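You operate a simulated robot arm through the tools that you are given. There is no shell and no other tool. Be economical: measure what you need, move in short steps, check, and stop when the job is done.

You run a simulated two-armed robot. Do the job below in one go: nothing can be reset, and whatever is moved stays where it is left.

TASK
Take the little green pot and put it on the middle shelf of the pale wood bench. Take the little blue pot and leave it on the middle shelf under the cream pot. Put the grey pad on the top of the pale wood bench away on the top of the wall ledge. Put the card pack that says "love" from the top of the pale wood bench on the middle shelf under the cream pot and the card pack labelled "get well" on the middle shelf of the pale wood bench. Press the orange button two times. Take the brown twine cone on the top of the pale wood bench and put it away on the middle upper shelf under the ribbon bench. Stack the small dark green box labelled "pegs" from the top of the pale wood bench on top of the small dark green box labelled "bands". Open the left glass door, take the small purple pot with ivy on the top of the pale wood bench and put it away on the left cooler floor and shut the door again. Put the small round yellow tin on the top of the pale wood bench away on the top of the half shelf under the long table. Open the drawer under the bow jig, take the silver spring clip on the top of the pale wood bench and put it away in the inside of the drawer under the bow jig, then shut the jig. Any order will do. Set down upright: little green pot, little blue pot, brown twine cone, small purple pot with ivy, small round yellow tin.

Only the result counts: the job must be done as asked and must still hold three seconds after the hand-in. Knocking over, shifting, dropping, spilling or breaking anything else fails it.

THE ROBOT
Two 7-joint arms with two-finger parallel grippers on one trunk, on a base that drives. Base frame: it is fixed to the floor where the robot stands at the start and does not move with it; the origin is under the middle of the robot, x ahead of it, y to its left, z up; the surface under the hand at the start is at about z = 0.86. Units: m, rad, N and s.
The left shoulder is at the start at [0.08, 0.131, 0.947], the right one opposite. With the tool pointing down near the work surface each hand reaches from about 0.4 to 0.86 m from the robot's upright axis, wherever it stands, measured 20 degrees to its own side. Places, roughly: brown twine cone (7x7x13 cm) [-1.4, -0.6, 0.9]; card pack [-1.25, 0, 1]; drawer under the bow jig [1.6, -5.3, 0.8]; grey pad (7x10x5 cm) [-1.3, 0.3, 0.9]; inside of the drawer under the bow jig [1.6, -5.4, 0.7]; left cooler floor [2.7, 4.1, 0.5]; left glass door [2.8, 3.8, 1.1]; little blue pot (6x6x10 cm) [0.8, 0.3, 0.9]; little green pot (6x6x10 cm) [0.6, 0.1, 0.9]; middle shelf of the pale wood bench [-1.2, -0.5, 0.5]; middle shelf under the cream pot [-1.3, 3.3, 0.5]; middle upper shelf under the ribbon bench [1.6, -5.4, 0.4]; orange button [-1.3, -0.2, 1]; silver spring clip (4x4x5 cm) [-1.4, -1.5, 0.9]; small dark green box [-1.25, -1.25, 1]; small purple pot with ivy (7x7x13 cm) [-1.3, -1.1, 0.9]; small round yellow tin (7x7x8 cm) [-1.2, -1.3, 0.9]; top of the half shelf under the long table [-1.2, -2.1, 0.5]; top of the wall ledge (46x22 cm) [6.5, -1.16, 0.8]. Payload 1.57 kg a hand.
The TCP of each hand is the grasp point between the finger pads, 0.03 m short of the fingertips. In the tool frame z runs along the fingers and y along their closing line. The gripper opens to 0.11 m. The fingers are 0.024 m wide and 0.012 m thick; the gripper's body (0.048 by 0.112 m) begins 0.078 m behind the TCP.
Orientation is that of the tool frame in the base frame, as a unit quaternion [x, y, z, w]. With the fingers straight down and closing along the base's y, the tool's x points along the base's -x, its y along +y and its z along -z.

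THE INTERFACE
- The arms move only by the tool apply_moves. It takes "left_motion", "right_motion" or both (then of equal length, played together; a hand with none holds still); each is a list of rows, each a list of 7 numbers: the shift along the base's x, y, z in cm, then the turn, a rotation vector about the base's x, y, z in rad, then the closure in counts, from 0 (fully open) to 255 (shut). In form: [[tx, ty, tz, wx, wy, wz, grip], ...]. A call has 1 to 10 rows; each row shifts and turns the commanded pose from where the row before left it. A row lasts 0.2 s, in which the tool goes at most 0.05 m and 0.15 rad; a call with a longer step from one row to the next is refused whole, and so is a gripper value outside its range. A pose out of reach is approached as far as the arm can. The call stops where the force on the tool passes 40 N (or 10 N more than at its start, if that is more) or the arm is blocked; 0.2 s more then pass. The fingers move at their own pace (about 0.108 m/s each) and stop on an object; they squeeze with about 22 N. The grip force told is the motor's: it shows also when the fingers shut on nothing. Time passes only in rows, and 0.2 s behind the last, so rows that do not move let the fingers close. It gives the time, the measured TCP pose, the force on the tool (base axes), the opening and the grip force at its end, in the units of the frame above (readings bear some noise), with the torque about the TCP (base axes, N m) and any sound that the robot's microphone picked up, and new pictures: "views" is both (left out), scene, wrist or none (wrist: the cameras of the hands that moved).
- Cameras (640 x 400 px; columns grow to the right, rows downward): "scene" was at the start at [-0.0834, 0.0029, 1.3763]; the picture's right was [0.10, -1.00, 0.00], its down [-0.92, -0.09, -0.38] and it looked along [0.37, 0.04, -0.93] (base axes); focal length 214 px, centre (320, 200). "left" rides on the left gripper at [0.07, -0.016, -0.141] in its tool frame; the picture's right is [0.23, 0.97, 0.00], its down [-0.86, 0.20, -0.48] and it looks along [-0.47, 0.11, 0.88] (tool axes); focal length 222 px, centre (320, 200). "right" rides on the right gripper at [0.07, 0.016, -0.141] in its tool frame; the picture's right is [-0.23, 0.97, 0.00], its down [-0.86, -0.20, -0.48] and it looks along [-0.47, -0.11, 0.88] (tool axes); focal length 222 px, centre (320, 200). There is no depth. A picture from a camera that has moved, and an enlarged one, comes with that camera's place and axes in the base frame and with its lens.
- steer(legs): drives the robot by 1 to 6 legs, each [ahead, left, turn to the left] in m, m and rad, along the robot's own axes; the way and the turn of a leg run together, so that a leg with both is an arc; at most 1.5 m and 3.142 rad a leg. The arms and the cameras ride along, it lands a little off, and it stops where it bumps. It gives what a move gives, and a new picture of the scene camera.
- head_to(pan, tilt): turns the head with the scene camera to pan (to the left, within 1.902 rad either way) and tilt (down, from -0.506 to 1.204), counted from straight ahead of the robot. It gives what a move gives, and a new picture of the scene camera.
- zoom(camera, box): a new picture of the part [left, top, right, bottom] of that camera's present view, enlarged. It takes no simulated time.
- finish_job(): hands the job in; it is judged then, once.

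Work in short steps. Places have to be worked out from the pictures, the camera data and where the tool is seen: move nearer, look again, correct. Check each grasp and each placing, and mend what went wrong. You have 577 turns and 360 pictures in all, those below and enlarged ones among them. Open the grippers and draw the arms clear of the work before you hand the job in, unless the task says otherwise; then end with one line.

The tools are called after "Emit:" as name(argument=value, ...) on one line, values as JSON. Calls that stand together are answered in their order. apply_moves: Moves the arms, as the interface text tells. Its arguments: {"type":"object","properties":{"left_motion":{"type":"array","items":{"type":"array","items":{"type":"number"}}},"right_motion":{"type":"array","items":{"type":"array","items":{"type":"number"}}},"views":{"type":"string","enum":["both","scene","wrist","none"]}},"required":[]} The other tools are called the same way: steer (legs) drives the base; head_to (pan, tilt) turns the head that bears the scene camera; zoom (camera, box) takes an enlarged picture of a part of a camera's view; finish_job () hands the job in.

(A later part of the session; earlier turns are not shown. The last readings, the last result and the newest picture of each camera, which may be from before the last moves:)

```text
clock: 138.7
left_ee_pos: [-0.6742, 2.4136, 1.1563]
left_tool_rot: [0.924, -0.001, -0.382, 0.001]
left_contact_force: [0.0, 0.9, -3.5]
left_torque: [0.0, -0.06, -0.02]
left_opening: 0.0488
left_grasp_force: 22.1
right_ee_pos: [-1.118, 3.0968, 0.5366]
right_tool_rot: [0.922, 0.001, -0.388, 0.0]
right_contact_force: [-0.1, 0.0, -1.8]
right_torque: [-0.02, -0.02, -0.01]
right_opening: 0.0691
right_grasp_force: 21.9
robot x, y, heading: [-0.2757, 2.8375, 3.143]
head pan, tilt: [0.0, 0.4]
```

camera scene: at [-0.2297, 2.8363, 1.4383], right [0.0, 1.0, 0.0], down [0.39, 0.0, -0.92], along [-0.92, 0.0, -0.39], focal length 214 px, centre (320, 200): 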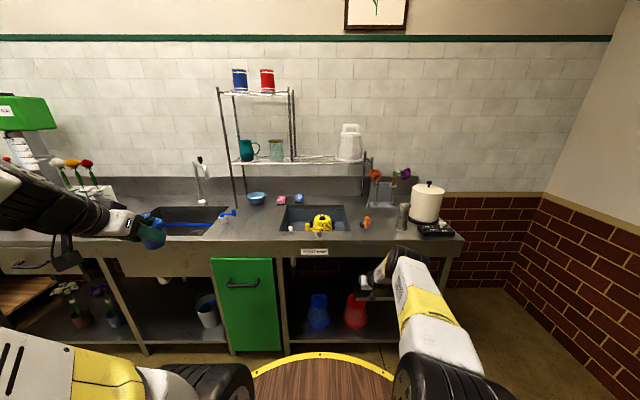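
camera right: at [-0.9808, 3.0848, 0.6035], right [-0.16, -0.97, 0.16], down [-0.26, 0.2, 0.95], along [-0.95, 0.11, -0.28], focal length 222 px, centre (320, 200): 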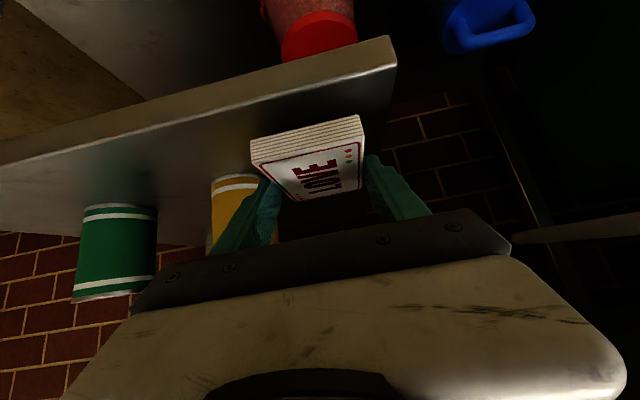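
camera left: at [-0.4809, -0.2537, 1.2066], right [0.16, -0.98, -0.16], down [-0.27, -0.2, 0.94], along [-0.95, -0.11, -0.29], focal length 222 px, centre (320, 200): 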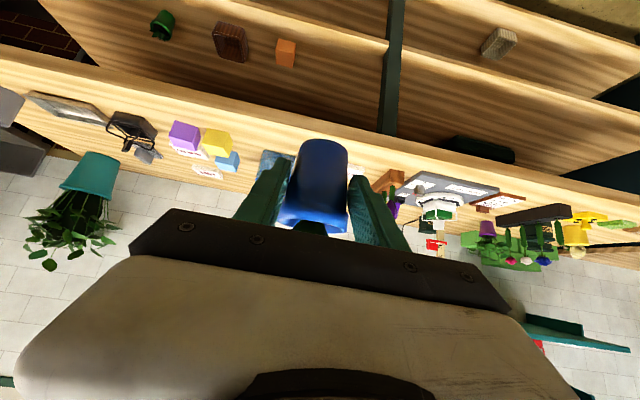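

Emit:
apply_moves(right_motion=[[0, 0, -0.4, 0, 0, 0, 255], [0, 0, -0.4, 0, 0, 0, 255], [0, 0, -0.4, 0, 0, 0, 255]], views="wrist")

```text
clock: 139.5
left_ee_pos: [-0.6723, 2.4126, 1.1577]
left_tool_rot: [0.924, -0.001, -0.383, 0.001]
left_contact_force: [-0.4, 0.6, -2.9]
left_torque: [-0.01, -0.06, 0.01]
left_opening: 0.0484
left_grasp_force: 22.3
right_ee_pos: [-1.1215, 3.0973, 0.5306]
right_tool_rot: [0.92, 0.0, -0.393, 0.0]
right_contact_force: [5.0, -2.4, 33.8]
right_torque: [-0.81, -0.12, 0.35]
right_opening: 0.0693
right_grasp_force: 21.6
robot x, y, heading: [-0.2753, 2.8403, 3.139]
head pan, tilt: [0.0, 0.4]
camera right: at [-0.971, 3.0824, 0.5762], right [-0.16, -0.97, 0.16], down [-0.25, 0.2, 0.95], along [-0.96, 0.11, -0.27], focal length 222 px, centre (320, 200)
```

right: 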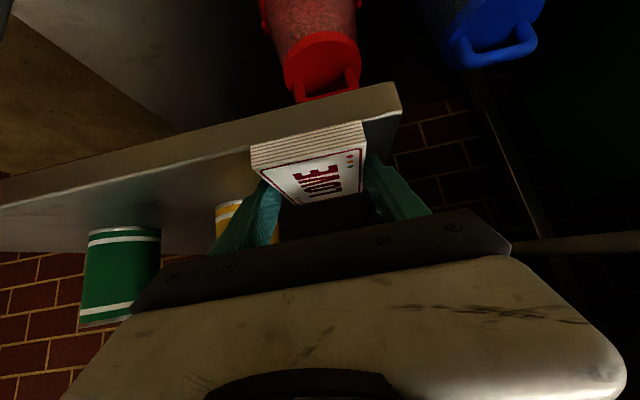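

Contact, but the card's near end is close to the shelf lip; lift slightly, go 2 cm deeper, set down and release.

Emit:
apply_moves(right_motion=[[0, 0, 0.8, 0, 0, 0, 255], [-2, 0, 0, 0, 0, 0, 255], [0, 0, -0.5, 0, 0, 0, 255], [0, 0, 0, 0, 0, 0, 140], [0, 0, 0, 0, 0, 0, 70], [0, 0, 0, 0, 0, 0, 70]], views="wrist")

```text
clock: 140.9
left_ee_pos: [-0.6721, 2.4141, 1.1576]
left_tool_rot: [0.924, -0.002, -0.383, 0.0]
left_contact_force: [0.4, -0.3, -3.4]
left_torque: [0.0, -0.05, 0.01]
left_opening: 0.0484
left_grasp_force: 22.0
right_ee_pos: [-1.1391, 3.0978, 0.5295]
right_tool_rot: [0.921, 0.0, -0.39, -0.001]
right_contact_force: [4.2, 8.0, 27.1]
right_torque: [-0.79, 0.18, -0.3]
right_opening: 0.0729
right_grasp_force: 0.0
robot x, y, heading: [-0.2751, 2.8397, 3.139]
head pan, tilt: [0.0, 0.4]
camera right: at [-0.9892, 3.0831, 0.577], right [-0.16, -0.97, 0.16], down [-0.25, 0.2, 0.95], along [-0.95, 0.11, -0.28], focal length 222 px, centre (320, 200)
```

right: 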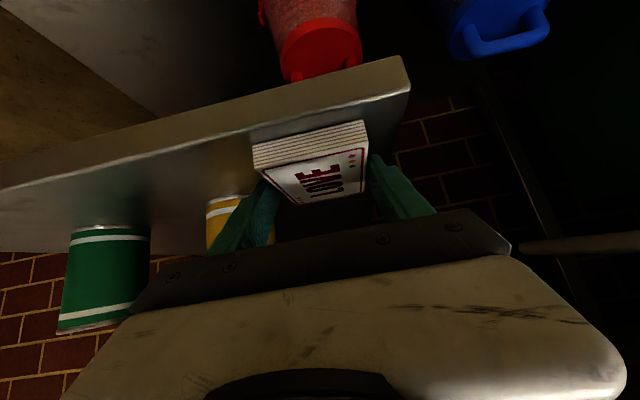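

Slightly pressing on the shelf; lift 0.5 cm, finish opening a bit, and withdraw.

Emit:
apply_moves(right_motion=[[0, 0, 0.5, 0, 0, 0, 78], [0, 0, 0, 0, 0, 0, 78], [2.5, 0, 2.5, 0, 0, 0, 78], [2.8, 0, 2.8, 0, 0, 0, 78], [3, 0, 2, 0, 0, 0, 78], [4.5, 0, 0, 0, 0, 0, 60], [4.5, 0, 0, 0, 0, 0, 60], [4.5, 0, 0, 0, 0, 0, 60], [4.5, 0, 0, 0, 0, 0, 60]], views="wrist")

```text
clock: 142.9
left_ee_pos: [-0.6739, 2.4126, 1.1574]
left_tool_rot: [0.924, -0.002, -0.382, 0.0]
left_contact_force: [-0.2, -0.6, -3.3]
left_torque: [-0.01, -0.12, 0.02]
left_opening: 0.0486
left_grasp_force: 22.1
right_ee_pos: [-0.8757, 3.0975, 0.605]
right_tool_rot: [0.922, 0.002, -0.388, 0.001]
right_contact_force: [-0.3, -0.4, 0.6]
right_torque: [0.01, 0.01, -0.03]
right_opening: 0.0842
right_grasp_force: 0.0
robot x, y, heading: [-0.2748, 2.8361, 3.141]
head pan, tilt: [0.0, 0.4]
camera right: at [-0.7266, 3.083, 0.6532], right [-0.16, -0.97, 0.16], down [-0.26, 0.2, 0.95], along [-0.95, 0.11, -0.28], focal length 222 px, centre (320, 200)
```

right: 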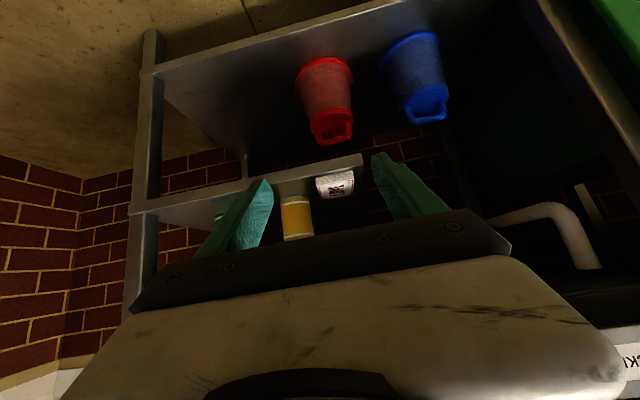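

LOVE is in place, cans intact. Raise the right hand, drive right 0.69 for the left hand's placement.

Emit:
apply_moves(right_motion=[[2, 0, 4.5, 0, 0, 0, 0], [1, 0, 4.8, 0, 0, 0, 0], [0, 0, 4.8, 0, 0, 0, 0], [0, 0, 4.8, 0, 0, 0, 0], [0, 0, 4.8, 0, 0, 0, 0], [0, 0, 4.8, 0, 0, 0, 0], [0, 0, 4.8, 0, 0, 0, 0], [0, 0, 4.8, 0, 0, 0, 0], [0, 0, 4.8, 0, 0, 0, 0], [0, 0, 4.8, 0, 0, 0, 0]], views="none")

Emit:
steer(legs=[[-0.08, -0.69, 0]])

```text
clock: 145.1
left_ee_pos: [-0.6733, 2.4142, 1.1572]
left_tool_rot: [0.924, -0.001, -0.382, 0.001]
left_contact_force: [-0.6, 0.4, -2.4]
left_torque: [-0.06, -0.15, 0.02]
left_opening: 0.0484
left_grasp_force: 22.1
right_ee_pos: [-0.8452, 3.0982, 1.0812]
right_tool_rot: [0.922, 0.0, -0.388, -0.001]
right_contact_force: [0.0, -0.5, 0.1]
right_torque: [-0.01, 0.02, 0.05]
right_opening: 0.1098
right_grasp_force: 0.1
robot x, y, heading: [-0.2761, 2.8394, 3.143]
head pan, tilt: [0.0, 0.4]
```

```text
clock: 148.9
left_ee_pos: [-0.5911, 3.1093, 1.1569]
left_tool_rot: [0.924, -0.004, -0.382, 0.0]
left_contact_force: [-0.3, -0.7, -3.4]
left_torque: [-0.04, -0.1, -0.03]
left_opening: 0.0485
left_grasp_force: 21.2
right_ee_pos: [-0.7617, 3.7934, 1.0807]
right_tool_rot: [0.922, -0.002, -0.387, -0.002]
right_contact_force: [-0.8, 0.3, 0.7]
right_torque: [-0.02, 0.02, -0.01]
right_opening: 0.1101
right_grasp_force: 0.1
robot x, y, heading: [-0.1943, 3.5381, 3.132]
head pan, tilt: [0.0, 0.4]
camera scene: at [-0.1457, 3.5302, 1.4383], right [0.01, 1.0, 0.0], down [0.39, 0.0, -0.92], along [-0.92, 0.01, -0.39], focal length 214 px, centre (320, 200)
```

scene: 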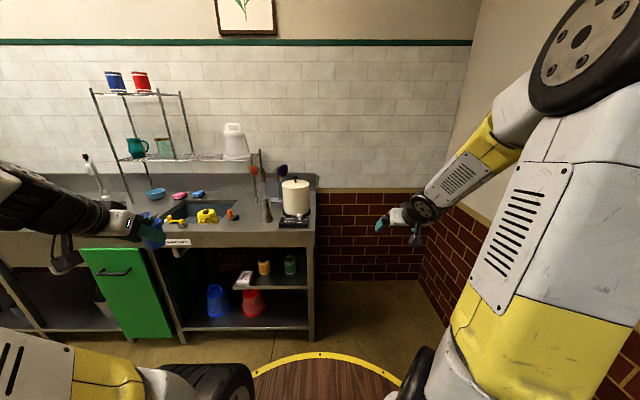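

Lower the left hand with the blue pot in front of the shelf.

Emit:
apply_moves(left_motion=[[-1.9, 1.6, -4.1, 0, 0, 0, 255], [-1.9, 1.6, -4.1, 0, 0, 0, 255], [-1.9, 1.6, -4.1, 0, 0, 0, 255], [-1.9, 1.6, -4.1, 0, 0, 0, 255], [-1.9, 1.6, -4.1, 0, 0, 0, 255], [-1.9, 1.6, -4.1, 0, 0, 0, 255], [-1.9, 1.6, -4.1, 0, 0, 0, 255], [-1.9, 1.6, -4.1, 0, 0, 0, 255], [-1.9, 1.6, -4.1, 0, 0, 0, 255], [-1.9, 1.6, -4.1, 0, 0, 0, 255]], views="none")

Emit:
apply_moves(left_motion=[[-1.5, 0, -4.1, 0, 0, 0, 255], [-1.5, 0, -4.1, 0, 0, 0, 255], [-1, 0, -1.5, 0, 0, 0, 255]], views="both")

```text
clock: 151.1
left_ee_pos: [-0.7834, 3.2694, 0.7455]
left_tool_rot: [0.924, -0.004, -0.382, 0.0]
left_contact_force: [0.8, 0.2, -4.1]
left_torque: [0.0, -0.08, 0.02]
left_opening: 0.0484
left_grasp_force: 21.8
right_ee_pos: [-0.7608, 3.7928, 1.0808]
right_tool_rot: [0.921, -0.002, -0.389, -0.002]
right_contact_force: [0.4, -0.6, -0.4]
right_torque: [-0.04, 0.06, 0.01]
right_opening: 0.11
right_grasp_force: 0.0
robot x, y, heading: [-0.1968, 3.5363, 3.136]
head pan, tilt: [0.0, 0.4]
```

```text
clock: 151.9
left_ee_pos: [-0.8239, 3.2699, 0.6505]
left_tool_rot: [0.924, -0.004, -0.382, 0.001]
left_contact_force: [-0.8, -0.1, -3.3]
left_torque: [-0.02, -0.08, 0.02]
left_opening: 0.0482
left_grasp_force: 22.2
right_ee_pos: [-0.7601, 3.7932, 1.0803]
right_tool_rot: [0.921, -0.001, -0.389, -0.001]
right_contact_force: [-0.5, 0.1, -0.6]
right_torque: [0.01, -0.02, -0.01]
right_opening: 0.1099
right_grasp_force: 0.1
robot x, y, heading: [-0.1935, 3.531, 3.136]
head pan, tilt: [0.0, 0.4]
camera scene: at [-0.1456, 3.5303, 1.4383], right [0.01, 1.0, 0.0], down [0.39, 0.0, -0.92], along [-0.92, 0.01, -0.39], focal length 214 px, centre (320, 200)
camera left: at [-0.6762, 3.2856, 0.7006], right [0.15, -0.98, -0.16], down [-0.27, -0.19, 0.94], along [-0.95, -0.1, -0.29], focal length 222 px, centre (320, 200)
```

scene: 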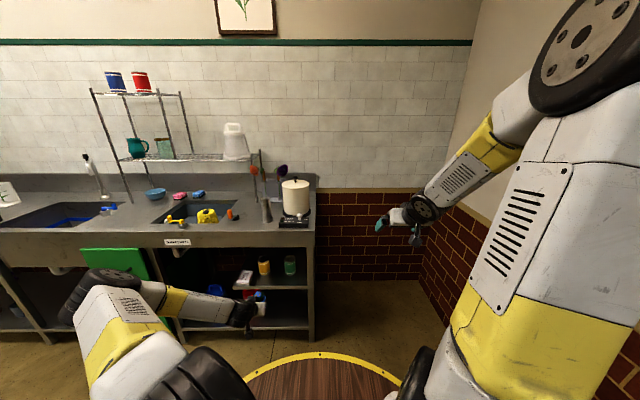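
left: 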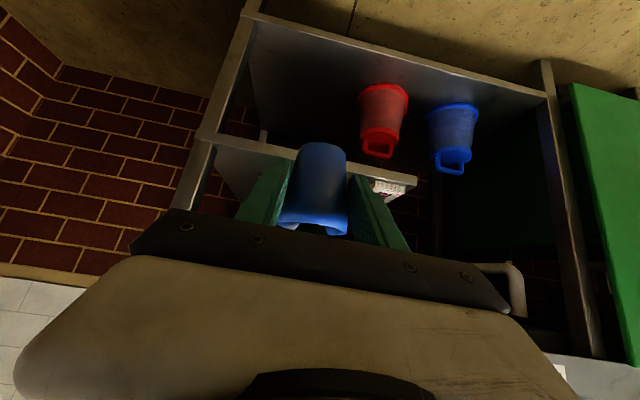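

Drive forward 0.08, then insert.

Emit:
steer(legs=[[0.08, 0, 0]])

Emit:
apply_moves(left_motion=[[-4, 0, -1, 0, 0, 0, 255], [-4, 0, -1, 0, 0, 0, 255], [-4, 0, -0.5, 0, 0, 0, 255], [-4, 0, 0, 0, 0, 0, 255]], views="wrist")

```text
clock: 152.9
left_ee_pos: [-0.9033, 3.2706, 0.6517]
left_tool_rot: [0.924, -0.004, -0.383, 0.0]
left_contact_force: [-0.5, -0.2, -4.0]
left_torque: [-0.01, -0.08, 0.02]
left_opening: 0.0481
left_grasp_force: 22.0
right_ee_pos: [-0.8398, 3.793, 1.081]
right_tool_rot: [0.922, -0.002, -0.388, -0.002]
right_contact_force: [-0.4, 0.0, -0.3]
right_torque: [0.01, -0.04, -0.01]
right_opening: 0.1101
right_grasp_force: 0.0
robot x, y, heading: [-0.278, 3.5322, 3.132]
head pan, tilt: [0.0, 0.4]
camera scene: at [-0.2252, 3.5309, 1.4383], right [0.01, 1.0, 0.0], down [0.39, 0.0, -0.92], along [-0.92, 0.01, -0.39], focal length 214 px, centre (320, 200)
```

scene: 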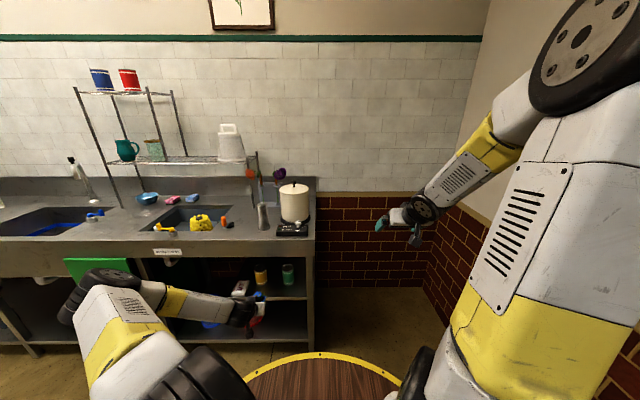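

```text
clock: 153.9
left_ee_pos: [-1.0253, 3.2417, 0.6696]
left_tool_rot: [0.924, -0.003, -0.381, 0.0]
left_contact_force: [0.5, -0.1, -3.0]
left_torque: [-0.03, -0.11, 0.02]
left_opening: 0.048
left_grasp_force: 22.0
left hand out of reach, approached as far as the arm can: row 2, 3, 4
right_ee_pos: [-0.8402, 3.7939, 1.08]
right_tool_rot: [0.922, -0.001, -0.387, -0.001]
right_contact_force: [0.2, 0.5, -0.4]
right_torque: [-0.02, 0.0, 0.0]
right_opening: 0.1098
right_grasp_force: 0.1
robot x, y, heading: [-0.2712, 3.5313, 3.139]
head pan, tilt: [0.0, 0.4]
camera left: at [-0.8773, 3.2576, 0.7206], right [0.15, -0.98, -0.16], down [-0.27, -0.2, 0.94], along [-0.95, -0.1, -0.29], focal length 222 px, centre (320, 200)
```

left: 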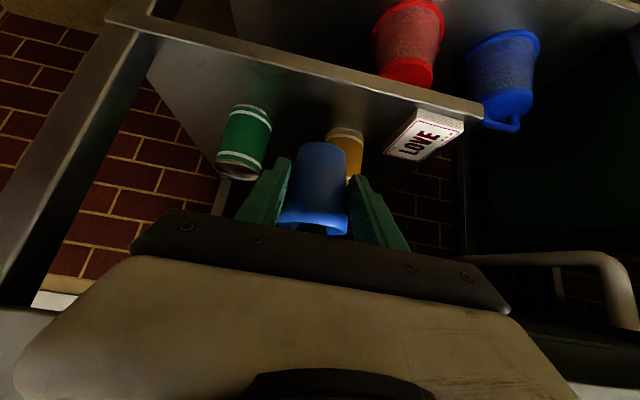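

The left arm is in an awkward elbow-out posture. Pull out, back up, raise it, and extend forward to recover the elbow-up posture.

Emit:
apply_moves(left_motion=[[4, 0.7, 0, 0, 0, 0, 255], [4, 0.7, 0, 0, 0, 0, 255], [4, 0.7, 0, 0, 0, 0, 255], [4, 0.7, 0, 0, 0, 0, 255]], views="none")

Emit:
steer(legs=[[-0.2, 0, 0]])

Emit:
apply_moves(left_motion=[[-1, 0, 4.7, 0, 0, 0, 255], [-1, 0, 4.7, 0, 0, 0, 255], [-1, 0, 4.7, 0, 0, 0, 255], [-1, 0, 4.7, 0, 0, 0, 255], [-1, 0, 4.7, 0, 0, 0, 255], [-1, 0, 4.7, 0, 0, 0, 255], [-1, 0, 4.7, 0, 0, 0, 255], [-1, 0, 4.7, 0, 0, 0, 255], [-1, 0, 4.7, 0, 0, 0, 255]], views="scene")

```text
clock: 154.9
left_ee_pos: [-0.8656, 3.2701, 0.6692]
left_tool_rot: [0.924, -0.003, -0.382, 0.0]
left_contact_force: [-1.1, 0.2, -3.2]
left_torque: [0.0, -0.07, 0.0]
left_opening: 0.0481
left_grasp_force: 22.0
right_ee_pos: [-0.8394, 3.7931, 1.0803]
right_tool_rot: [0.922, -0.001, -0.388, -0.001]
right_contact_force: [0.6, 0.0, -0.1]
right_torque: [-0.01, 0.01, 0.04]
right_opening: 0.1098
right_grasp_force: 0.1
robot x, y, heading: [-0.2722, 3.5327, 3.135]
head pan, tilt: [0.0, 0.4]
```

```text
clock: 156.5
left_ee_pos: [-0.6657, 3.2655, 0.6681]
left_tool_rot: [0.924, -0.002, -0.382, 0.0]
left_contact_force: [0.7, -0.9, -3.5]
left_torque: [0.03, -0.08, -0.03]
left_opening: 0.0481
left_grasp_force: 22.2
right_ee_pos: [-0.6435, 3.7903, 1.0814]
right_tool_rot: [0.922, 0.001, -0.388, 0.0]
right_contact_force: [0.0, 0.4, -0.4]
right_torque: [-0.02, 0.0, -0.01]
right_opening: 0.1098
right_grasp_force: 0.1
robot x, y, heading: [-0.0726, 3.5314, 3.138]
head pan, tilt: [0.0, 0.4]
camera scene: at [-0.0275, 3.5301, 1.4383], right [0.0, 1.0, 0.0], down [0.39, 0.0, -0.92], along [-0.92, 0.0, -0.39], focal length 214 px, centre (320, 200)
```

scene: 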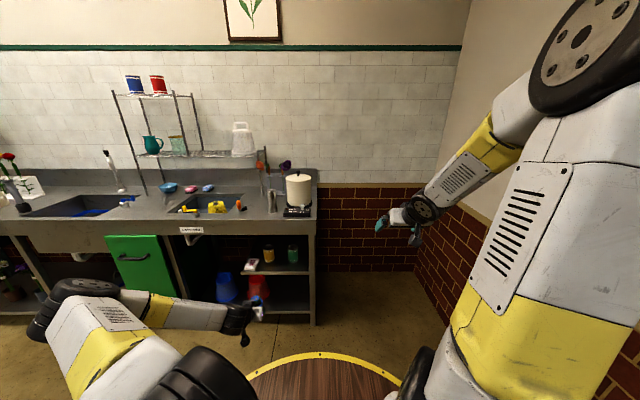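

```text
clock: 158.5
left_ee_pos: [-0.7551, 3.2632, 1.0929]
left_tool_rot: [0.924, -0.002, -0.382, 0.001]
left_contact_force: [0.4, 0.0, -3.5]
left_torque: [-0.03, -0.1, 0.03]
left_opening: 0.048
left_grasp_force: 22.0
right_ee_pos: [-0.6447, 3.7909, 1.0802]
right_tool_rot: [0.922, 0.001, -0.388, -0.001]
right_contact_force: [0.8, 0.3, 0.7]
right_torque: [0.0, -0.02, 0.01]
right_opening: 0.1102
right_grasp_force: 0.1
robot x, y, heading: [-0.072, 3.5325, 3.139]
head pan, tilt: [0.0, 0.4]
camera scene: at [-0.0276, 3.5303, 1.4383], right [0.0, 1.0, 0.0], down [0.39, 0.0, -0.92], along [-0.92, 0.0, -0.39], focal length 214 px, centre (320, 200)
```

scene: 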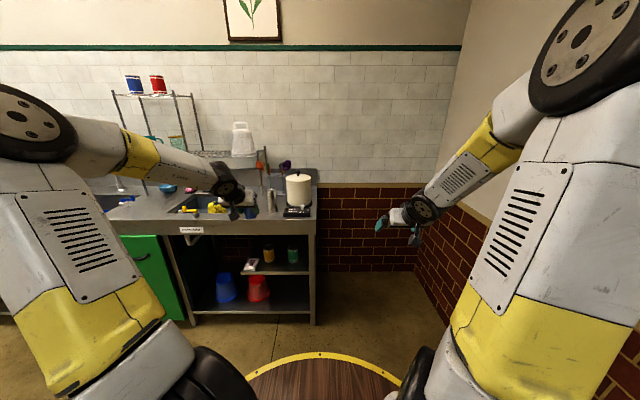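

Extend the left arm toward full stretch and inward, to fold the elbow in.

Emit:
apply_moves(left_motion=[[-2, 4, 0, 0, 0, 0, 255], [-2, 4, 0, 0, 0, 0, 255], [-2, 4, 0, 0, 0, 0, 255], [-2, 4, -1, 0, 0, 0, 255], [-3, 2, -1, 0, 0, 0, 255], [-3, 0, -1, 0, 0, 0, 255]], views="scene")

```text
clock: 159.9
left_ee_pos: [-0.8294, 3.3497, 1.1025]
left_tool_rot: [0.924, -0.003, -0.383, 0.0]
left_contact_force: [-0.8, -0.1, -2.4]
left_torque: [-0.02, -0.12, 0.0]
left_opening: 0.048
left_grasp_force: 22.5
left hand out of reach, approached as far as the arm can: row 3, 4, 5, 6
right_ee_pos: [-0.6427, 3.792, 1.0808]
right_tool_rot: [0.922, 0.0, -0.387, -0.001]
right_contact_force: [-0.5, 0.7, -0.1]
right_torque: [-0.02, -0.01, 0.05]
right_opening: 0.1099
right_grasp_force: 0.0
robot x, y, heading: [-0.0756, 3.5343, 3.137]
head pan, tilt: [0.0, 0.4]
camera scene: at [-0.0269, 3.5307, 1.4382], right [0.0, 1.0, 0.0], down [0.39, 0.0, -0.92], along [-0.92, 0.0, -0.39], focal length 214 px, centre (320, 200)
```

scene: 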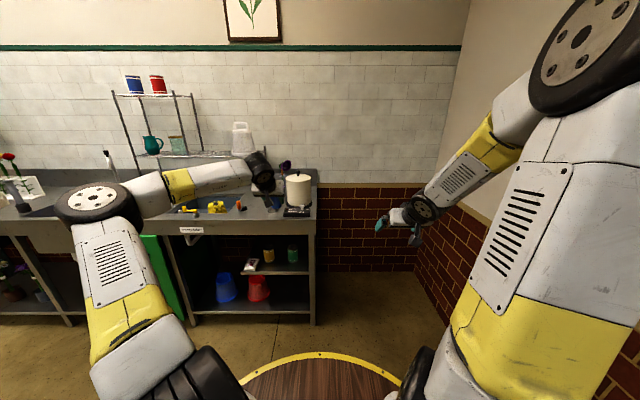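

Posture limit persists. I'll yaw the tool inward (toward the robot's right) by 0.5 rad, to match the forearm, and later turn the robot left by the same.

Emit:
apply_moves(left_motion=[[2, 0, -0.5, 0, 0, -0.1, 255], [2, 0, -0.5, 0, 0, -0.1, 255], [2, 0, -0.5, 0, 0, -0.1, 255], [2, 0, -0.5, 0, 0, -0.1, 255], [0, 0, 0, 0, 0, -0.1, 255]], views="none")

Emit:
steer(legs=[[-0.1, 0, 0.25], [0, -0.1, 0.25]])

```text
clock: 161.1
left_ee_pos: [-0.751, 3.3506, 1.0794]
left_tool_rot: [0.895, -0.23, -0.371, -0.094]
left_contact_force: [0.3, 0.3, -3.7]
left_torque: [-0.06, -0.04, 0.0]
left_opening: 0.048
left_grasp_force: 22.1
right_ee_pos: [-0.6437, 3.791, 1.0823]
right_tool_rot: [0.922, 0.001, -0.388, 0.0]
right_contact_force: [-0.2, -0.6, -0.6]
right_torque: [0.02, 0.01, 0.0]
right_opening: 0.1098
right_grasp_force: 0.1
robot x, y, heading: [-0.0768, 3.5339, 3.138]
head pan, tilt: [0.0, 0.4]
```

```text
clock: 163.4
left_ee_pos: [-0.5167, 3.1528, 1.0787]
left_tool_rot: [0.925, 0.001, -0.381, 0.001]
left_contact_force: [0.8, -0.2, -3.4]
left_torque: [0.02, -0.06, 0.0]
left_opening: 0.048
left_grasp_force: 21.7
right_ee_pos: [-0.6333, 3.5898, 1.0804]
right_tool_rot: [0.893, 0.23, -0.376, 0.095]
right_contact_force: [0.1, -0.7, -0.4]
right_torque: [-0.01, -0.01, 0.02]
right_opening: 0.1101
right_grasp_force: 0.1
robot x, y, heading: [-0.0127, 3.6418, -2.645]
head pan, tilt: [0.0, 0.4]
stopped in leg 2: the robot was blocked; the commanded pose is now the measured one
camera scene: at [0.0287, 3.66, 1.4383], right [-0.48, 0.88, 0.0], down [0.34, 0.19, -0.92], along [-0.81, -0.44, -0.39], focal length 214 px, centre (320, 200)
```

scene: 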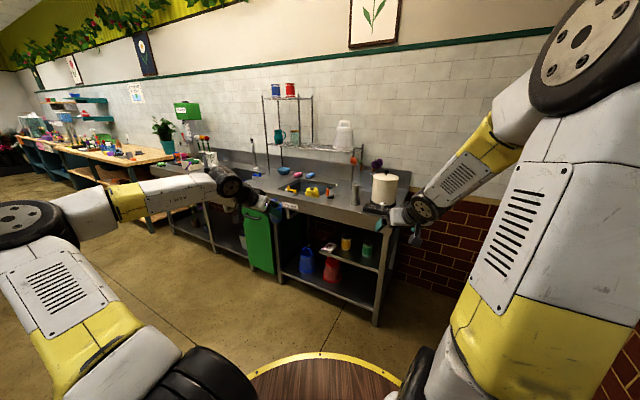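

The base got blocked; look to the robot's right to see what.

Emit:
head_to(pan=-1.7, tilt=0.7)

```text
clock: 165.2
left_ee_pos: [-0.5166, 3.1513, 1.0796]
left_tool_rot: [0.924, 0.0, -0.382, 0.001]
left_contact_force: [0.2, -0.1, -3.8]
left_torque: [0.02, -0.09, -0.02]
left_opening: 0.0479
left_grasp_force: 22.0
right_ee_pos: [-0.6355, 3.5901, 1.0813]
right_tool_rot: [0.893, 0.231, -0.375, 0.097]
right_contact_force: [0.3, -0.9, -0.4]
right_torque: [-0.01, -0.01, 0.0]
right_opening: 0.1098
right_grasp_force: 0.1
robot x, y, heading: [-0.0125, 3.64, -2.638]
head pan, tilt: [-1.7, 0.7]
camera scene: at [0.0788, 3.7838, 1.4115], right [0.93, 0.37, 0.0], down [0.24, -0.6, -0.77], along [-0.28, 0.71, -0.64], focal length 214 px, centre (320, 200)
```

scene: 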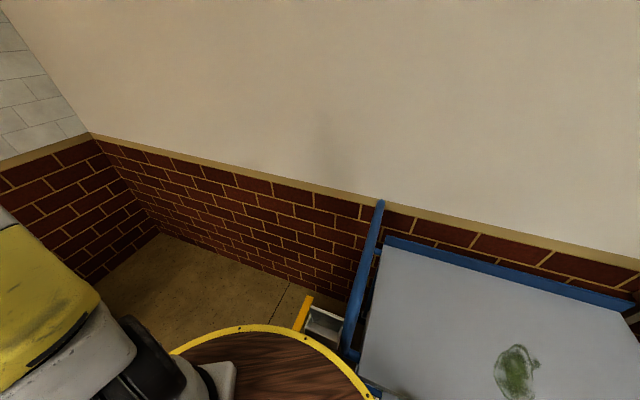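

I bumped the cart lightly at the rim; move away from it toward the counter.

Emit:
steer(legs=[[0.24, -0.15, 0]])

Emit:
zoom(camera="scene", box=[0, 0, 640, 400])

Emit:
head_to(pan=0.3, tilt=0.6)

```text
clock: 165.9
left_ee_pos: [-0.5189, 3.1521, 1.0789]
left_tool_rot: [0.924, 0.002, -0.381, 0.001]
left_contact_force: [0.0, -0.3, -3.2]
left_torque: [0.02, -0.09, -0.01]
left_opening: 0.0481
left_grasp_force: 22.2
right_ee_pos: [-0.6371, 3.59, 1.0823]
right_tool_rot: [0.892, 0.231, -0.377, 0.096]
right_contact_force: [-0.6, 0.0, -0.9]
right_torque: [0.01, 0.02, 0.0]
right_opening: 0.1096
right_grasp_force: 0.1
robot x, y, heading: [-0.0155, 3.6412, -2.639]
head pan, tilt: [-1.7, 0.7]
stopped in leg 1: the robot was blocked; the commanded pose is now the measured one
camera scene: at [0.0765, 3.7834, 1.4114], right [0.93, 0.36, 0.0], down [0.23, -0.6, -0.77], along [-0.28, 0.71, -0.64], focal length 214 px, centre (320, 200)
```

scene: 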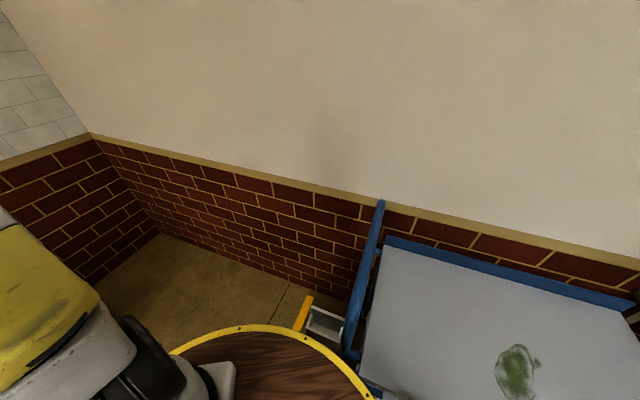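

```text
1.00 times, centred on (320, 200) of scene (not enlarged: the box is as wide or as high as the picture)
camera zoom: at [0.0765, 3.7834, 1.4114], right [0.93, 0.36, 0.0], down [0.23, -0.6, -0.77], along [-0.28, 0.71, -0.64], focal length 214 px, centre (320, 200)
```

zoom: 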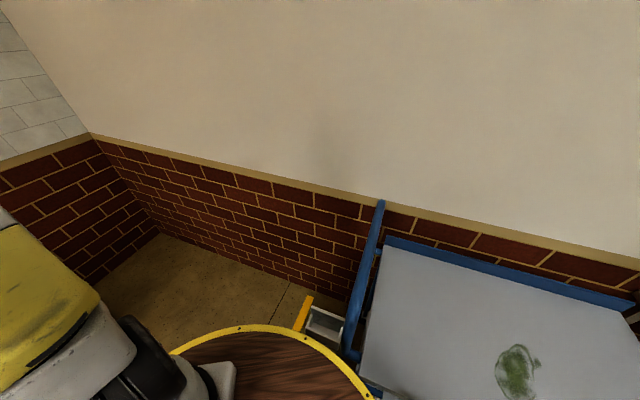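

```text
clock: 167.8
left_ee_pos: [-0.5183, 3.1528, 1.0798]
left_tool_rot: [0.925, 0.0, -0.38, 0.001]
left_contact_force: [-0.2, -0.4, -4.2]
left_torque: [0.01, -0.12, 0.0]
left_opening: 0.0481
left_grasp_force: 21.9
right_ee_pos: [-0.6364, 3.5892, 1.0807]
right_tool_rot: [0.892, 0.231, -0.376, 0.096]
right_contact_force: [0.0, 0.5, -0.1]
right_torque: [0.0, 0.02, -0.01]
right_opening: 0.11
right_grasp_force: 0.0
robot x, y, heading: [-0.0167, 3.6397, -2.641]
head pan, tilt: [0.3, 0.6]
camera scene: at [0.0459, 3.6407, 1.42], right [-0.72, 0.7, 0.0], down [0.39, 0.41, -0.82], along [-0.57, -0.59, -0.57], focal length 214 px, centre (320, 200)
```

scene: 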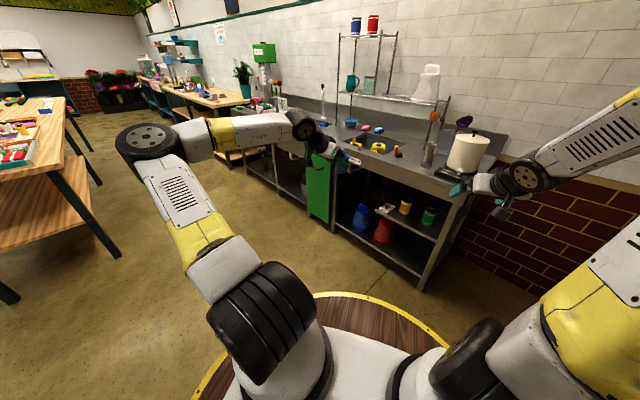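

Move away with a -y component first.

Emit:
steer(legs=[[0.18, 0.13, 0]])

```text
clock: 169.5
left_ee_pos: [-0.6168, 2.9498, 1.0795]
left_tool_rot: [0.925, 0.001, -0.381, 0.002]
left_contact_force: [-0.5, 0.9, -4.0]
left_torque: [0.0, -0.13, 0.01]
left_opening: 0.0479
left_grasp_force: 22.0
right_ee_pos: [-0.7337, 3.3875, 1.081]
right_tool_rot: [0.892, 0.23, -0.376, 0.095]
right_contact_force: [0.4, -0.7, 0.4]
right_torque: [0.0, 0.06, 0.03]
right_opening: 0.1098
right_grasp_force: 0.0
robot x, y, heading: [-0.1082, 3.4364, -2.64]
head pan, tilt: [0.3, 0.6]
camera scene: at [-0.051, 3.4379, 1.42], right [-0.72, 0.7, 0.0], down [0.39, 0.41, -0.82], along [-0.57, -0.59, -0.57], focal length 214 px, centre (320, 200)
```

scene: 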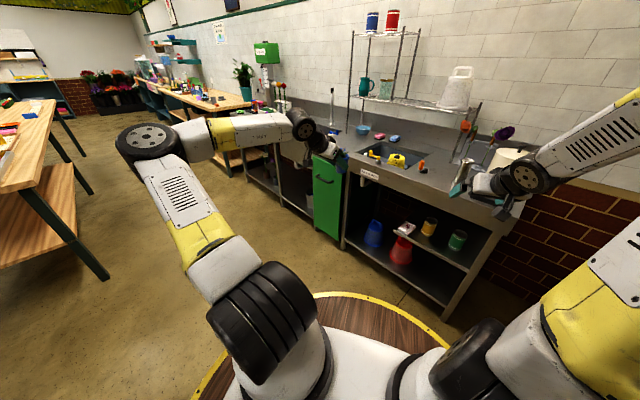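

Emit:
steer(legs=[[0.076, -0.361, 0]])

Emit:
apply_moves(left_motion=[[0, 0, -4.8, 0, 0, 0, 255], [0, 0, -4.8, 0, 0, 0, 255], [0, 0, -4.8, 0, 0, 0, 255], [0, 0, -4.8, 0, 0, 0, 255], [0, 0, -4.8, 0, 0, 0, 255], [0, 0, -4.8, 0, 0, 0, 255], [0, 0, -4.8, 0, 0, 0, 255], [0, 0, -4.8, 0, 0, 0, 255], [0, 0, -4.8, 0, 0, 0, 255]], views="both")

```text
clock: 171.9
left_ee_pos: [-0.855, 3.228, 1.079]
left_tool_rot: [0.925, 0.001, -0.381, 0.001]
left_contact_force: [0.5, -0.2, -3.8]
left_torque: [0.0, -0.08, -0.01]
left_opening: 0.0479
left_grasp_force: 22.3
right_ee_pos: [-0.9729, 3.6653, 1.0806]
right_tool_rot: [0.892, 0.231, -0.377, 0.097]
right_contact_force: [0.6, 0.3, 0.5]
right_torque: [0.0, -0.01, 0.03]
right_opening: 0.1101
right_grasp_force: 0.1
robot x, y, heading: [-0.3508, 3.7161, -2.635]
head pan, tilt: [0.3, 0.6]
camera scene: at [-0.2897, 3.7171, 1.42], right [-0.72, 0.69, 0.0], down [0.39, 0.41, -0.82], along [-0.57, -0.59, -0.57], focal length 214 px, centre (320, 200)
```

scene: 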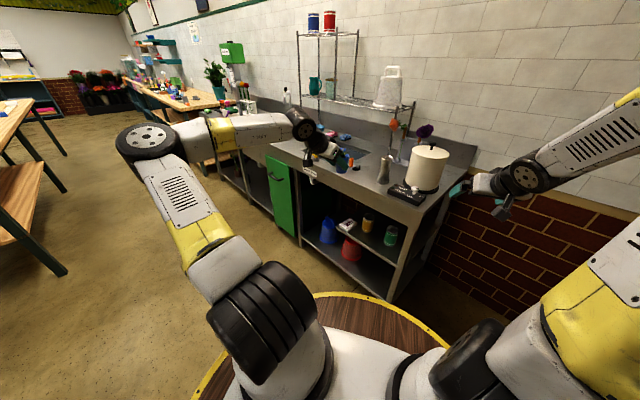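

```text
clock: 173.9
left_ee_pos: [-0.8553, 3.2285, 0.6492]
left_tool_rot: [0.924, 0.001, -0.382, 0.001]
left_contact_force: [0.7, 0.8, -3.1]
left_torque: [0.03, -0.05, 0.0]
left_opening: 0.0483
left_grasp_force: 21.9
right_ee_pos: [-0.9729, 3.6663, 1.081]
right_tool_rot: [0.892, 0.231, -0.376, 0.096]
right_contact_force: [0.4, 0.9, 0.7]
right_torque: [0.03, 0.02, -0.03]
right_opening: 0.11
right_grasp_force: 0.1
robot x, y, heading: [-0.3475, 3.7189, -2.635]
head pan, tilt: [0.3, 0.6]
camera scene: at [-0.2895, 3.7173, 1.42], right [-0.72, 0.69, 0.0], down [0.39, 0.41, -0.83], along [-0.57, -0.59, -0.56], focal length 214 px, centre (320, 200)
camera left: at [-0.7072, 3.2461, 0.699], right [0.16, -0.97, -0.16], down [-0.27, -0.2, 0.94], along [-0.95, -0.11, -0.29], focal length 222 px, centre (320, 200)
```

scene: 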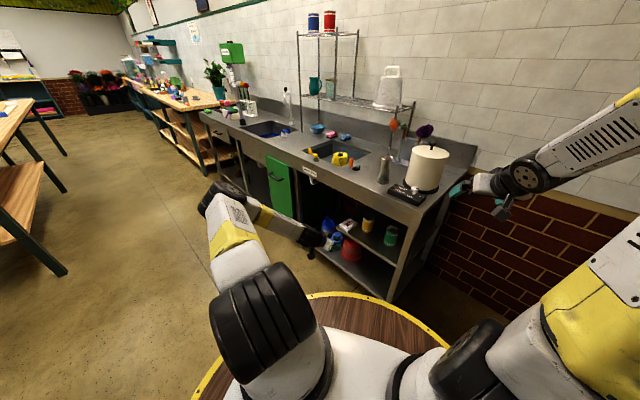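
left: 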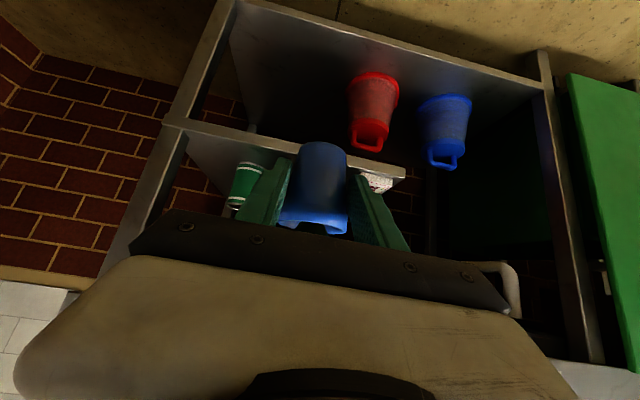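

Good posture. Insert toward (-1.11, 3.27).

Emit:
apply_moves(left_motion=[[-2, 2, -0.5, 0, 0, 0, 255], [-2, 2, -0.5, 0, 0, 0, 255], [-4.3, 0, -0.5, 0, 0, 0, 255], [-4.3, 0, -0.5, 0, 0, 0, 255], [-4.3, 0, -0.5, 0, 0, 0, 255], [-4.3, 0, 0, 0, 0, 0, 255], [-4, 0, 0, 0, 0, 0, 255]], views="both")

```text
clock: 175.5
left_ee_pos: [-0.9303, 3.2207, 0.7449]
left_tool_rot: [0.925, 0.0, -0.38, 0.001]
left_contact_force: [-1.1, 0.3, -3.2]
left_torque: [-0.05, -0.1, -0.04]
left_opening: 0.0478
left_grasp_force: 22.2
left hand out of reach, approached as far as the arm can: row 1, 2, 3, 4, 5, 6, 7
right_ee_pos: [-0.9721, 3.6652, 1.0803]
right_tool_rot: [0.892, 0.231, -0.376, 0.097]
right_contact_force: [-0.1, -0.7, -0.1]
right_torque: [-0.02, -0.02, 0.04]
right_opening: 0.1099
right_grasp_force: 0.0
robot x, y, heading: [-0.3504, 3.7152, -2.637]
head pan, tilt: [0.3, 0.6]
camera scene: at [-0.2898, 3.7171, 1.42], right [-0.72, 0.69, 0.0], down [0.39, 0.41, -0.82], along [-0.57, -0.59, -0.57], focal length 214 px, centre (320, 200)
camera left: at [-0.7826, 3.2388, 0.7959], right [0.16, -0.97, -0.16], down [-0.27, -0.2, 0.94], along [-0.95, -0.11, -0.29], focal length 222 px, centre (320, 200)
```

scene: 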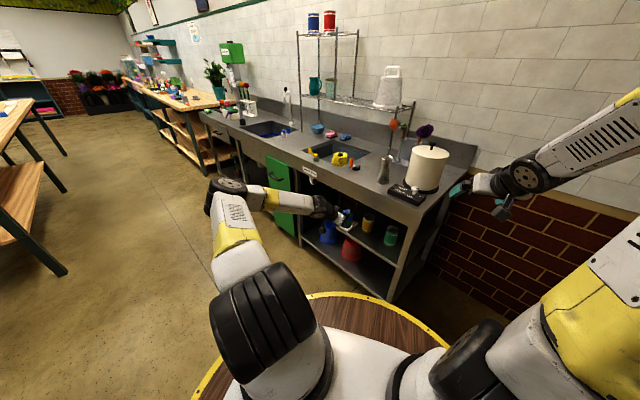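
left: 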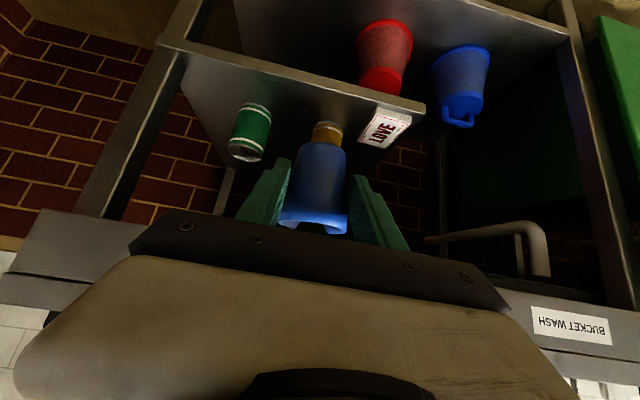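

Arm limit again; instead hold the good arm pose and use the base to carry the hand in. Restore the hand pose at z≈0.62 first.

Emit:
apply_moves(left_motion=[[3.7, 0.4, -2.5, 0, 0, 0, 255], [3.7, 0.4, -2.5, 0, 0, 0, 255], [0, 0, -3.5, 0, 0, 0, 255], [0, 0, -3.5, 0, 0, 0, 255]], views="none")

Emit:
steer(legs=[[0.13, -0.1, 0]])

Emit:
zoom(camera="left", box=[0, 0, 640, 400])

```text
clock: 176.5
left_ee_pos: [-0.8472, 3.2288, 0.6352]
left_tool_rot: [0.925, 0.001, -0.381, 0.0]
left_contact_force: [0.3, -0.1, -3.5]
left_torque: [-0.01, -0.11, -0.02]
left_opening: 0.0481
left_grasp_force: 22.2
left hand out of reach, approached as far as the arm can: row 4
right_ee_pos: [-0.9724, 3.6659, 1.0804]
right_tool_rot: [0.892, 0.231, -0.375, 0.095]
right_contact_force: [0.1, 0.6, 0.1]
right_torque: [0.01, -0.02, -0.02]
right_opening: 0.1104
right_grasp_force: 0.1
robot x, y, heading: [-0.351, 3.7164, -2.642]
head pan, tilt: [0.3, 0.6]
```

```text
clock: 177.9
left_ee_pos: [-1.0089, 3.2509, 0.6359]
left_tool_rot: [0.925, 0.001, -0.381, 0.001]
left_contact_force: [0.1, 0.1, -3.5]
left_torque: [-0.01, -0.05, 0.01]
left_opening: 0.0482
left_grasp_force: 21.8
right_ee_pos: [-1.1352, 3.6901, 1.0811]
right_tool_rot: [0.892, 0.231, -0.376, 0.096]
right_contact_force: [0.6, 0.3, -0.2]
right_torque: [0.01, 0.0, -0.04]
right_opening: 0.11
right_grasp_force: 0.0
robot x, y, heading: [-0.514, 3.7408, -2.637]
head pan, tilt: [0.3, 0.6]
camera scene: at [-0.453, 3.7414, 1.42], right [-0.72, 0.69, 0.0], down [0.39, 0.41, -0.82], along [-0.57, -0.59, -0.57], focal length 214 px, centre (320, 200)
```

scene: 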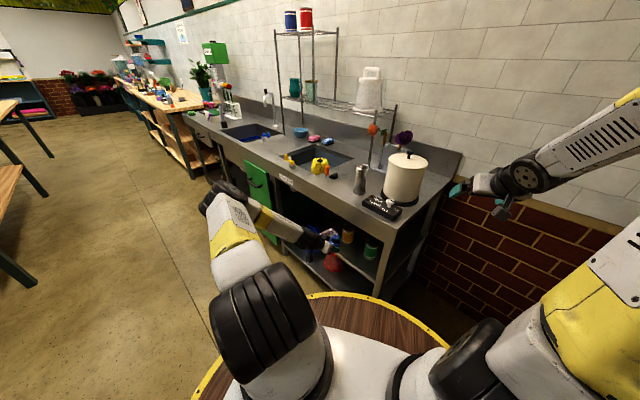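

```text
1.00 times, centred on (320, 200) of left (not enlarged: the box is as wide or as high as the picture)
camera zoom: at [-0.8613, 3.2683, 0.6866], right [0.16, -0.97, -0.16], down [-0.27, -0.2, 0.94], along [-0.95, -0.11, -0.29], focal length 222 px, centre (320, 200)
```

zoom: 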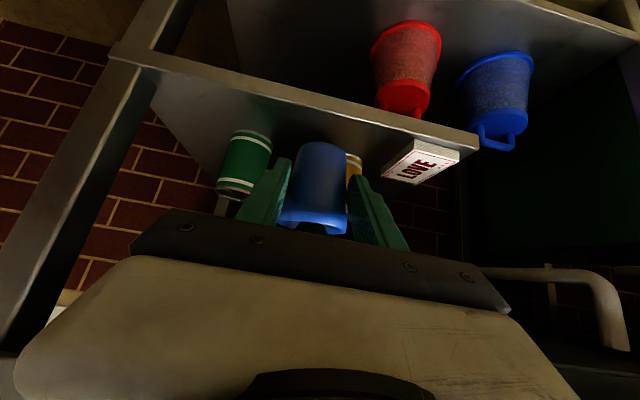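

Emit:
steer(legs=[[0.1, -0.075, 0]])

Emit:
apply_moves(left_motion=[[1, 0, -1.5, 0, 0, 0, 255], [0, 0, -1.5, 0, 0, 0, 255], [0, 0, -1.0, 0, 0, 0, 255]], views="wrist")

```text
clock: 179.2
left_ee_pos: [-1.1329, 3.2692, 0.6355]
left_tool_rot: [0.924, 0.001, -0.381, 0.001]
left_contact_force: [-0.4, 0.5, -3.7]
left_torque: [0.01, -0.08, 0.01]
left_opening: 0.0483
left_grasp_force: 22.0
right_ee_pos: [-1.2599, 3.7062, 1.0806]
right_tool_rot: [0.892, 0.231, -0.376, 0.096]
right_contact_force: [0.1, 0.5, -0.2]
right_torque: [0.01, 0.01, 0.02]
right_opening: 0.1101
right_grasp_force: 0.0
robot x, y, heading: [-0.6411, 3.7559, -2.642]
head pan, tilt: [0.3, 0.6]
camera scene: at [-0.5762, 3.759, 1.42], right [-0.72, 0.69, 0.0], down [0.39, 0.41, -0.82], along [-0.57, -0.59, -0.57], focal length 214 px, centre (320, 200)
```

scene: 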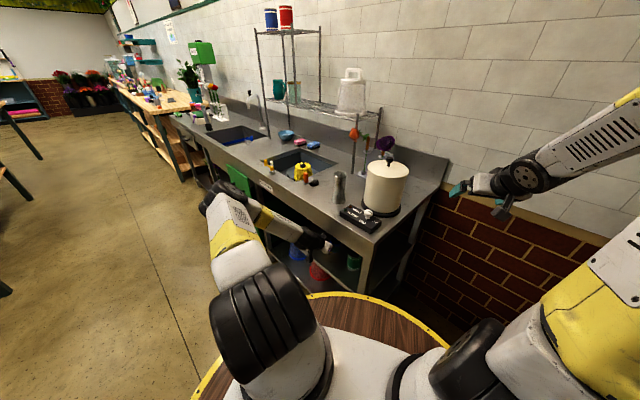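

```text
clock: 180.0
left_ee_pos: [-1.1103, 3.2658, 0.6173]
left_tool_rot: [0.924, 0.001, -0.381, 0.002]
left_contact_force: [-0.2, 0.4, -3.5]
left_torque: [0.0, -0.1, 0.01]
left_opening: 0.0481
left_grasp_force: 22.5
left hand out of reach, approached as far as the arm can: row 1, 2, 3
right_ee_pos: [-1.2604, 3.7071, 1.0813]
right_tool_rot: [0.893, 0.232, -0.375, 0.096]
right_contact_force: [-0.6, -0.6, 1.3]
right_torque: [0.01, 0.0, 0.03]
right_opening: 0.11
right_grasp_force: 0.0
robot x, y, heading: [-0.6383, 3.7612, -2.641]
head pan, tilt: [0.3, 0.6]
camera left: at [-0.9635, 3.2828, 0.6677], right [0.16, -0.97, -0.16], down [-0.27, -0.2, 0.94], along [-0.95, -0.11, -0.29], focal length 222 px, centre (320, 200)
```

left: 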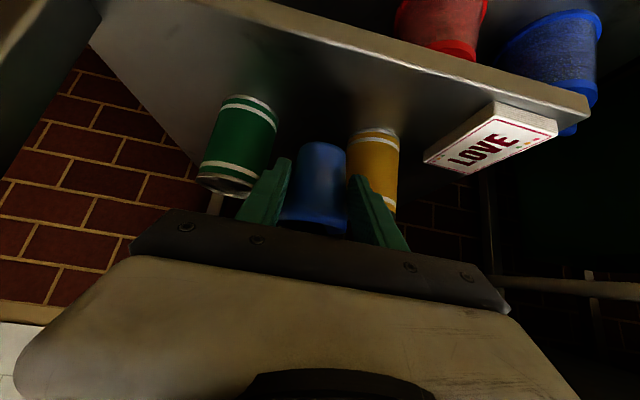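

Try a small tool yaw to gain reach downward.

Emit:
apply_moves(left_motion=[[0, 0, 0, 0, 0, -0.1, 255], [0, 0, -1, 0, 0, -0.1, 255], [0, 0, -1.5, 0, 0, 0, 255]], views="none")

```text
clock: 180.8
left_ee_pos: [-1.1167, 3.2575, 0.617]
left_tool_rot: [0.92, -0.09, -0.379, -0.036]
left_contact_force: [1.2, -0.3, -3.0]
left_torque: [-0.05, -0.08, -0.01]
left_opening: 0.048
left_grasp_force: 21.6
left hand out of reach, approached as far as the arm can: row 2, 3
right_ee_pos: [-1.2598, 3.7068, 1.0798]
right_tool_rot: [0.892, 0.232, -0.375, 0.097]
right_contact_force: [0.1, 0.4, 0.4]
right_torque: [0.01, -0.02, 0.02]
right_opening: 0.11
right_grasp_force: 0.0
robot x, y, heading: [-0.6324, 3.7579, -2.643]
head pan, tilt: [0.3, 0.6]
```

Emit:
apply_moves(left_motion=[[2, 0, -2, 0, 0, 0.1, 255], [2, 0, -2, 0, 0, 0.1, 255]], views="none")

```text
clock: 181.4
left_ee_pos: [-1.1048, 3.2665, 0.6193]
left_tool_rot: [0.925, 0.002, -0.38, 0.002]
left_contact_force: [-0.8, -0.6, -3.4]
left_torque: [-0.04, -0.09, -0.02]
left_opening: 0.0476
left_grasp_force: 22.1
left hand out of reach, approached as far as the arm can: row 1, 2
right_ee_pos: [-1.259, 3.7069, 1.0804]
right_tool_rot: [0.893, 0.231, -0.375, 0.095]
right_contact_force: [-0.2, -0.1, 0.0]
right_torque: [0.01, 0.01, -0.05]
right_opening: 0.1099
right_grasp_force: 0.0
robot x, y, heading: [-0.6312, 3.7585, -2.636]
head pan, tilt: [0.3, 0.6]
```

Left posture is limiting. Withdraw by base, raise the hand, and then retrace the path that led to this elbow posture.

Emit:
apply_moves(left_motion=[[0, 0, 1.5, 0, 0, 0, 255]], views="none")

Emit:
steer(legs=[[-0.225, 0.165, 0]])

Emit:
apply_moves(left_motion=[[0, 0, 4.8, 0, 0, 0, 255], [0, 0, 4.8, 0, 0, 0, 255], [0, 0, 4.8, 0, 0, 0, 255], [0, 0, 4.8, 0, 0, 0, 255], [0, 0, 4.8, 0, 0, 0, 255], [0, 0, 4.8, 0, 0, 0, 255], [0, 0, 4.8, 0, 0, 0, 255], [0, 0, 4.8, 0, 0, 0, 255], [0, 0, 4.8, 0, 0, 0, 255], [0, 0, 4.8, 0, 0, 0, 255]], views="none")

```text
clock: 181.8
left_ee_pos: [-1.1042, 3.2648, 0.6351]
left_tool_rot: [0.925, 0.002, -0.38, 0.002]
left_contact_force: [0.2, 0.1, -2.6]
left_torque: [-0.01, -0.1, 0.02]
left_opening: 0.0477
left_grasp_force: 22.1
right_ee_pos: [-1.259, 3.707, 1.0808]
right_tool_rot: [0.892, 0.232, -0.375, 0.096]
right_contact_force: [0.4, 0.8, 0.2]
right_torque: [0.01, 0.0, -0.03]
right_opening: 0.1101
right_grasp_force: 0.0
robot x, y, heading: [-0.6356, 3.7589, -2.638]
head pan, tilt: [0.3, 0.6]
```

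```text
clock: 183.7
left_ee_pos: [-0.83, 3.232, 0.6343]
left_tool_rot: [0.925, -0.002, -0.381, 0.0]
left_contact_force: [0.8, 0.8, -3.7]
left_torque: [0.01, -0.09, 0.0]
left_opening: 0.0478
left_grasp_force: 22.0
right_ee_pos: [-0.9839, 3.6748, 1.08]
right_tool_rot: [0.893, 0.23, -0.376, 0.095]
right_contact_force: [-0.9, 0.2, 0.7]
right_torque: [0.0, 0.0, 0.01]
right_opening: 0.1098
right_grasp_force: 0.0
robot x, y, heading: [-0.366, 3.7221, -2.647]
head pan, tilt: [0.3, 0.6]
camera scene: at [-0.3006, 3.7231, 1.42], right [-0.72, 0.7, 0.0], down [0.39, 0.4, -0.82], along [-0.58, -0.59, -0.57], focal length 214 px, centre (320, 200)
```

scene: 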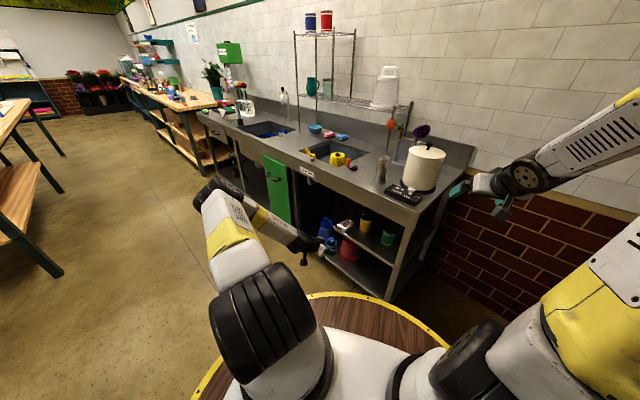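

```text
clock: 185.9
left_ee_pos: [-0.8299, 3.2323, 1.1141]
left_tool_rot: [0.925, -0.001, -0.38, 0.0]
left_contact_force: [0.0, 0.2, -3.0]
left_torque: [0.0, -0.09, -0.01]
left_opening: 0.0474
left_grasp_force: 21.7
right_ee_pos: [-0.9841, 3.6753, 1.0807]
right_tool_rot: [0.893, 0.229, -0.376, 0.095]
right_contact_force: [0.0, -0.2, 0.2]
right_torque: [0.02, -0.02, -0.02]
right_opening: 0.11
right_grasp_force: 0.0
robot x, y, heading: [-0.3602, 3.7211, -2.646]
head pan, tilt: [0.3, 0.6]
```

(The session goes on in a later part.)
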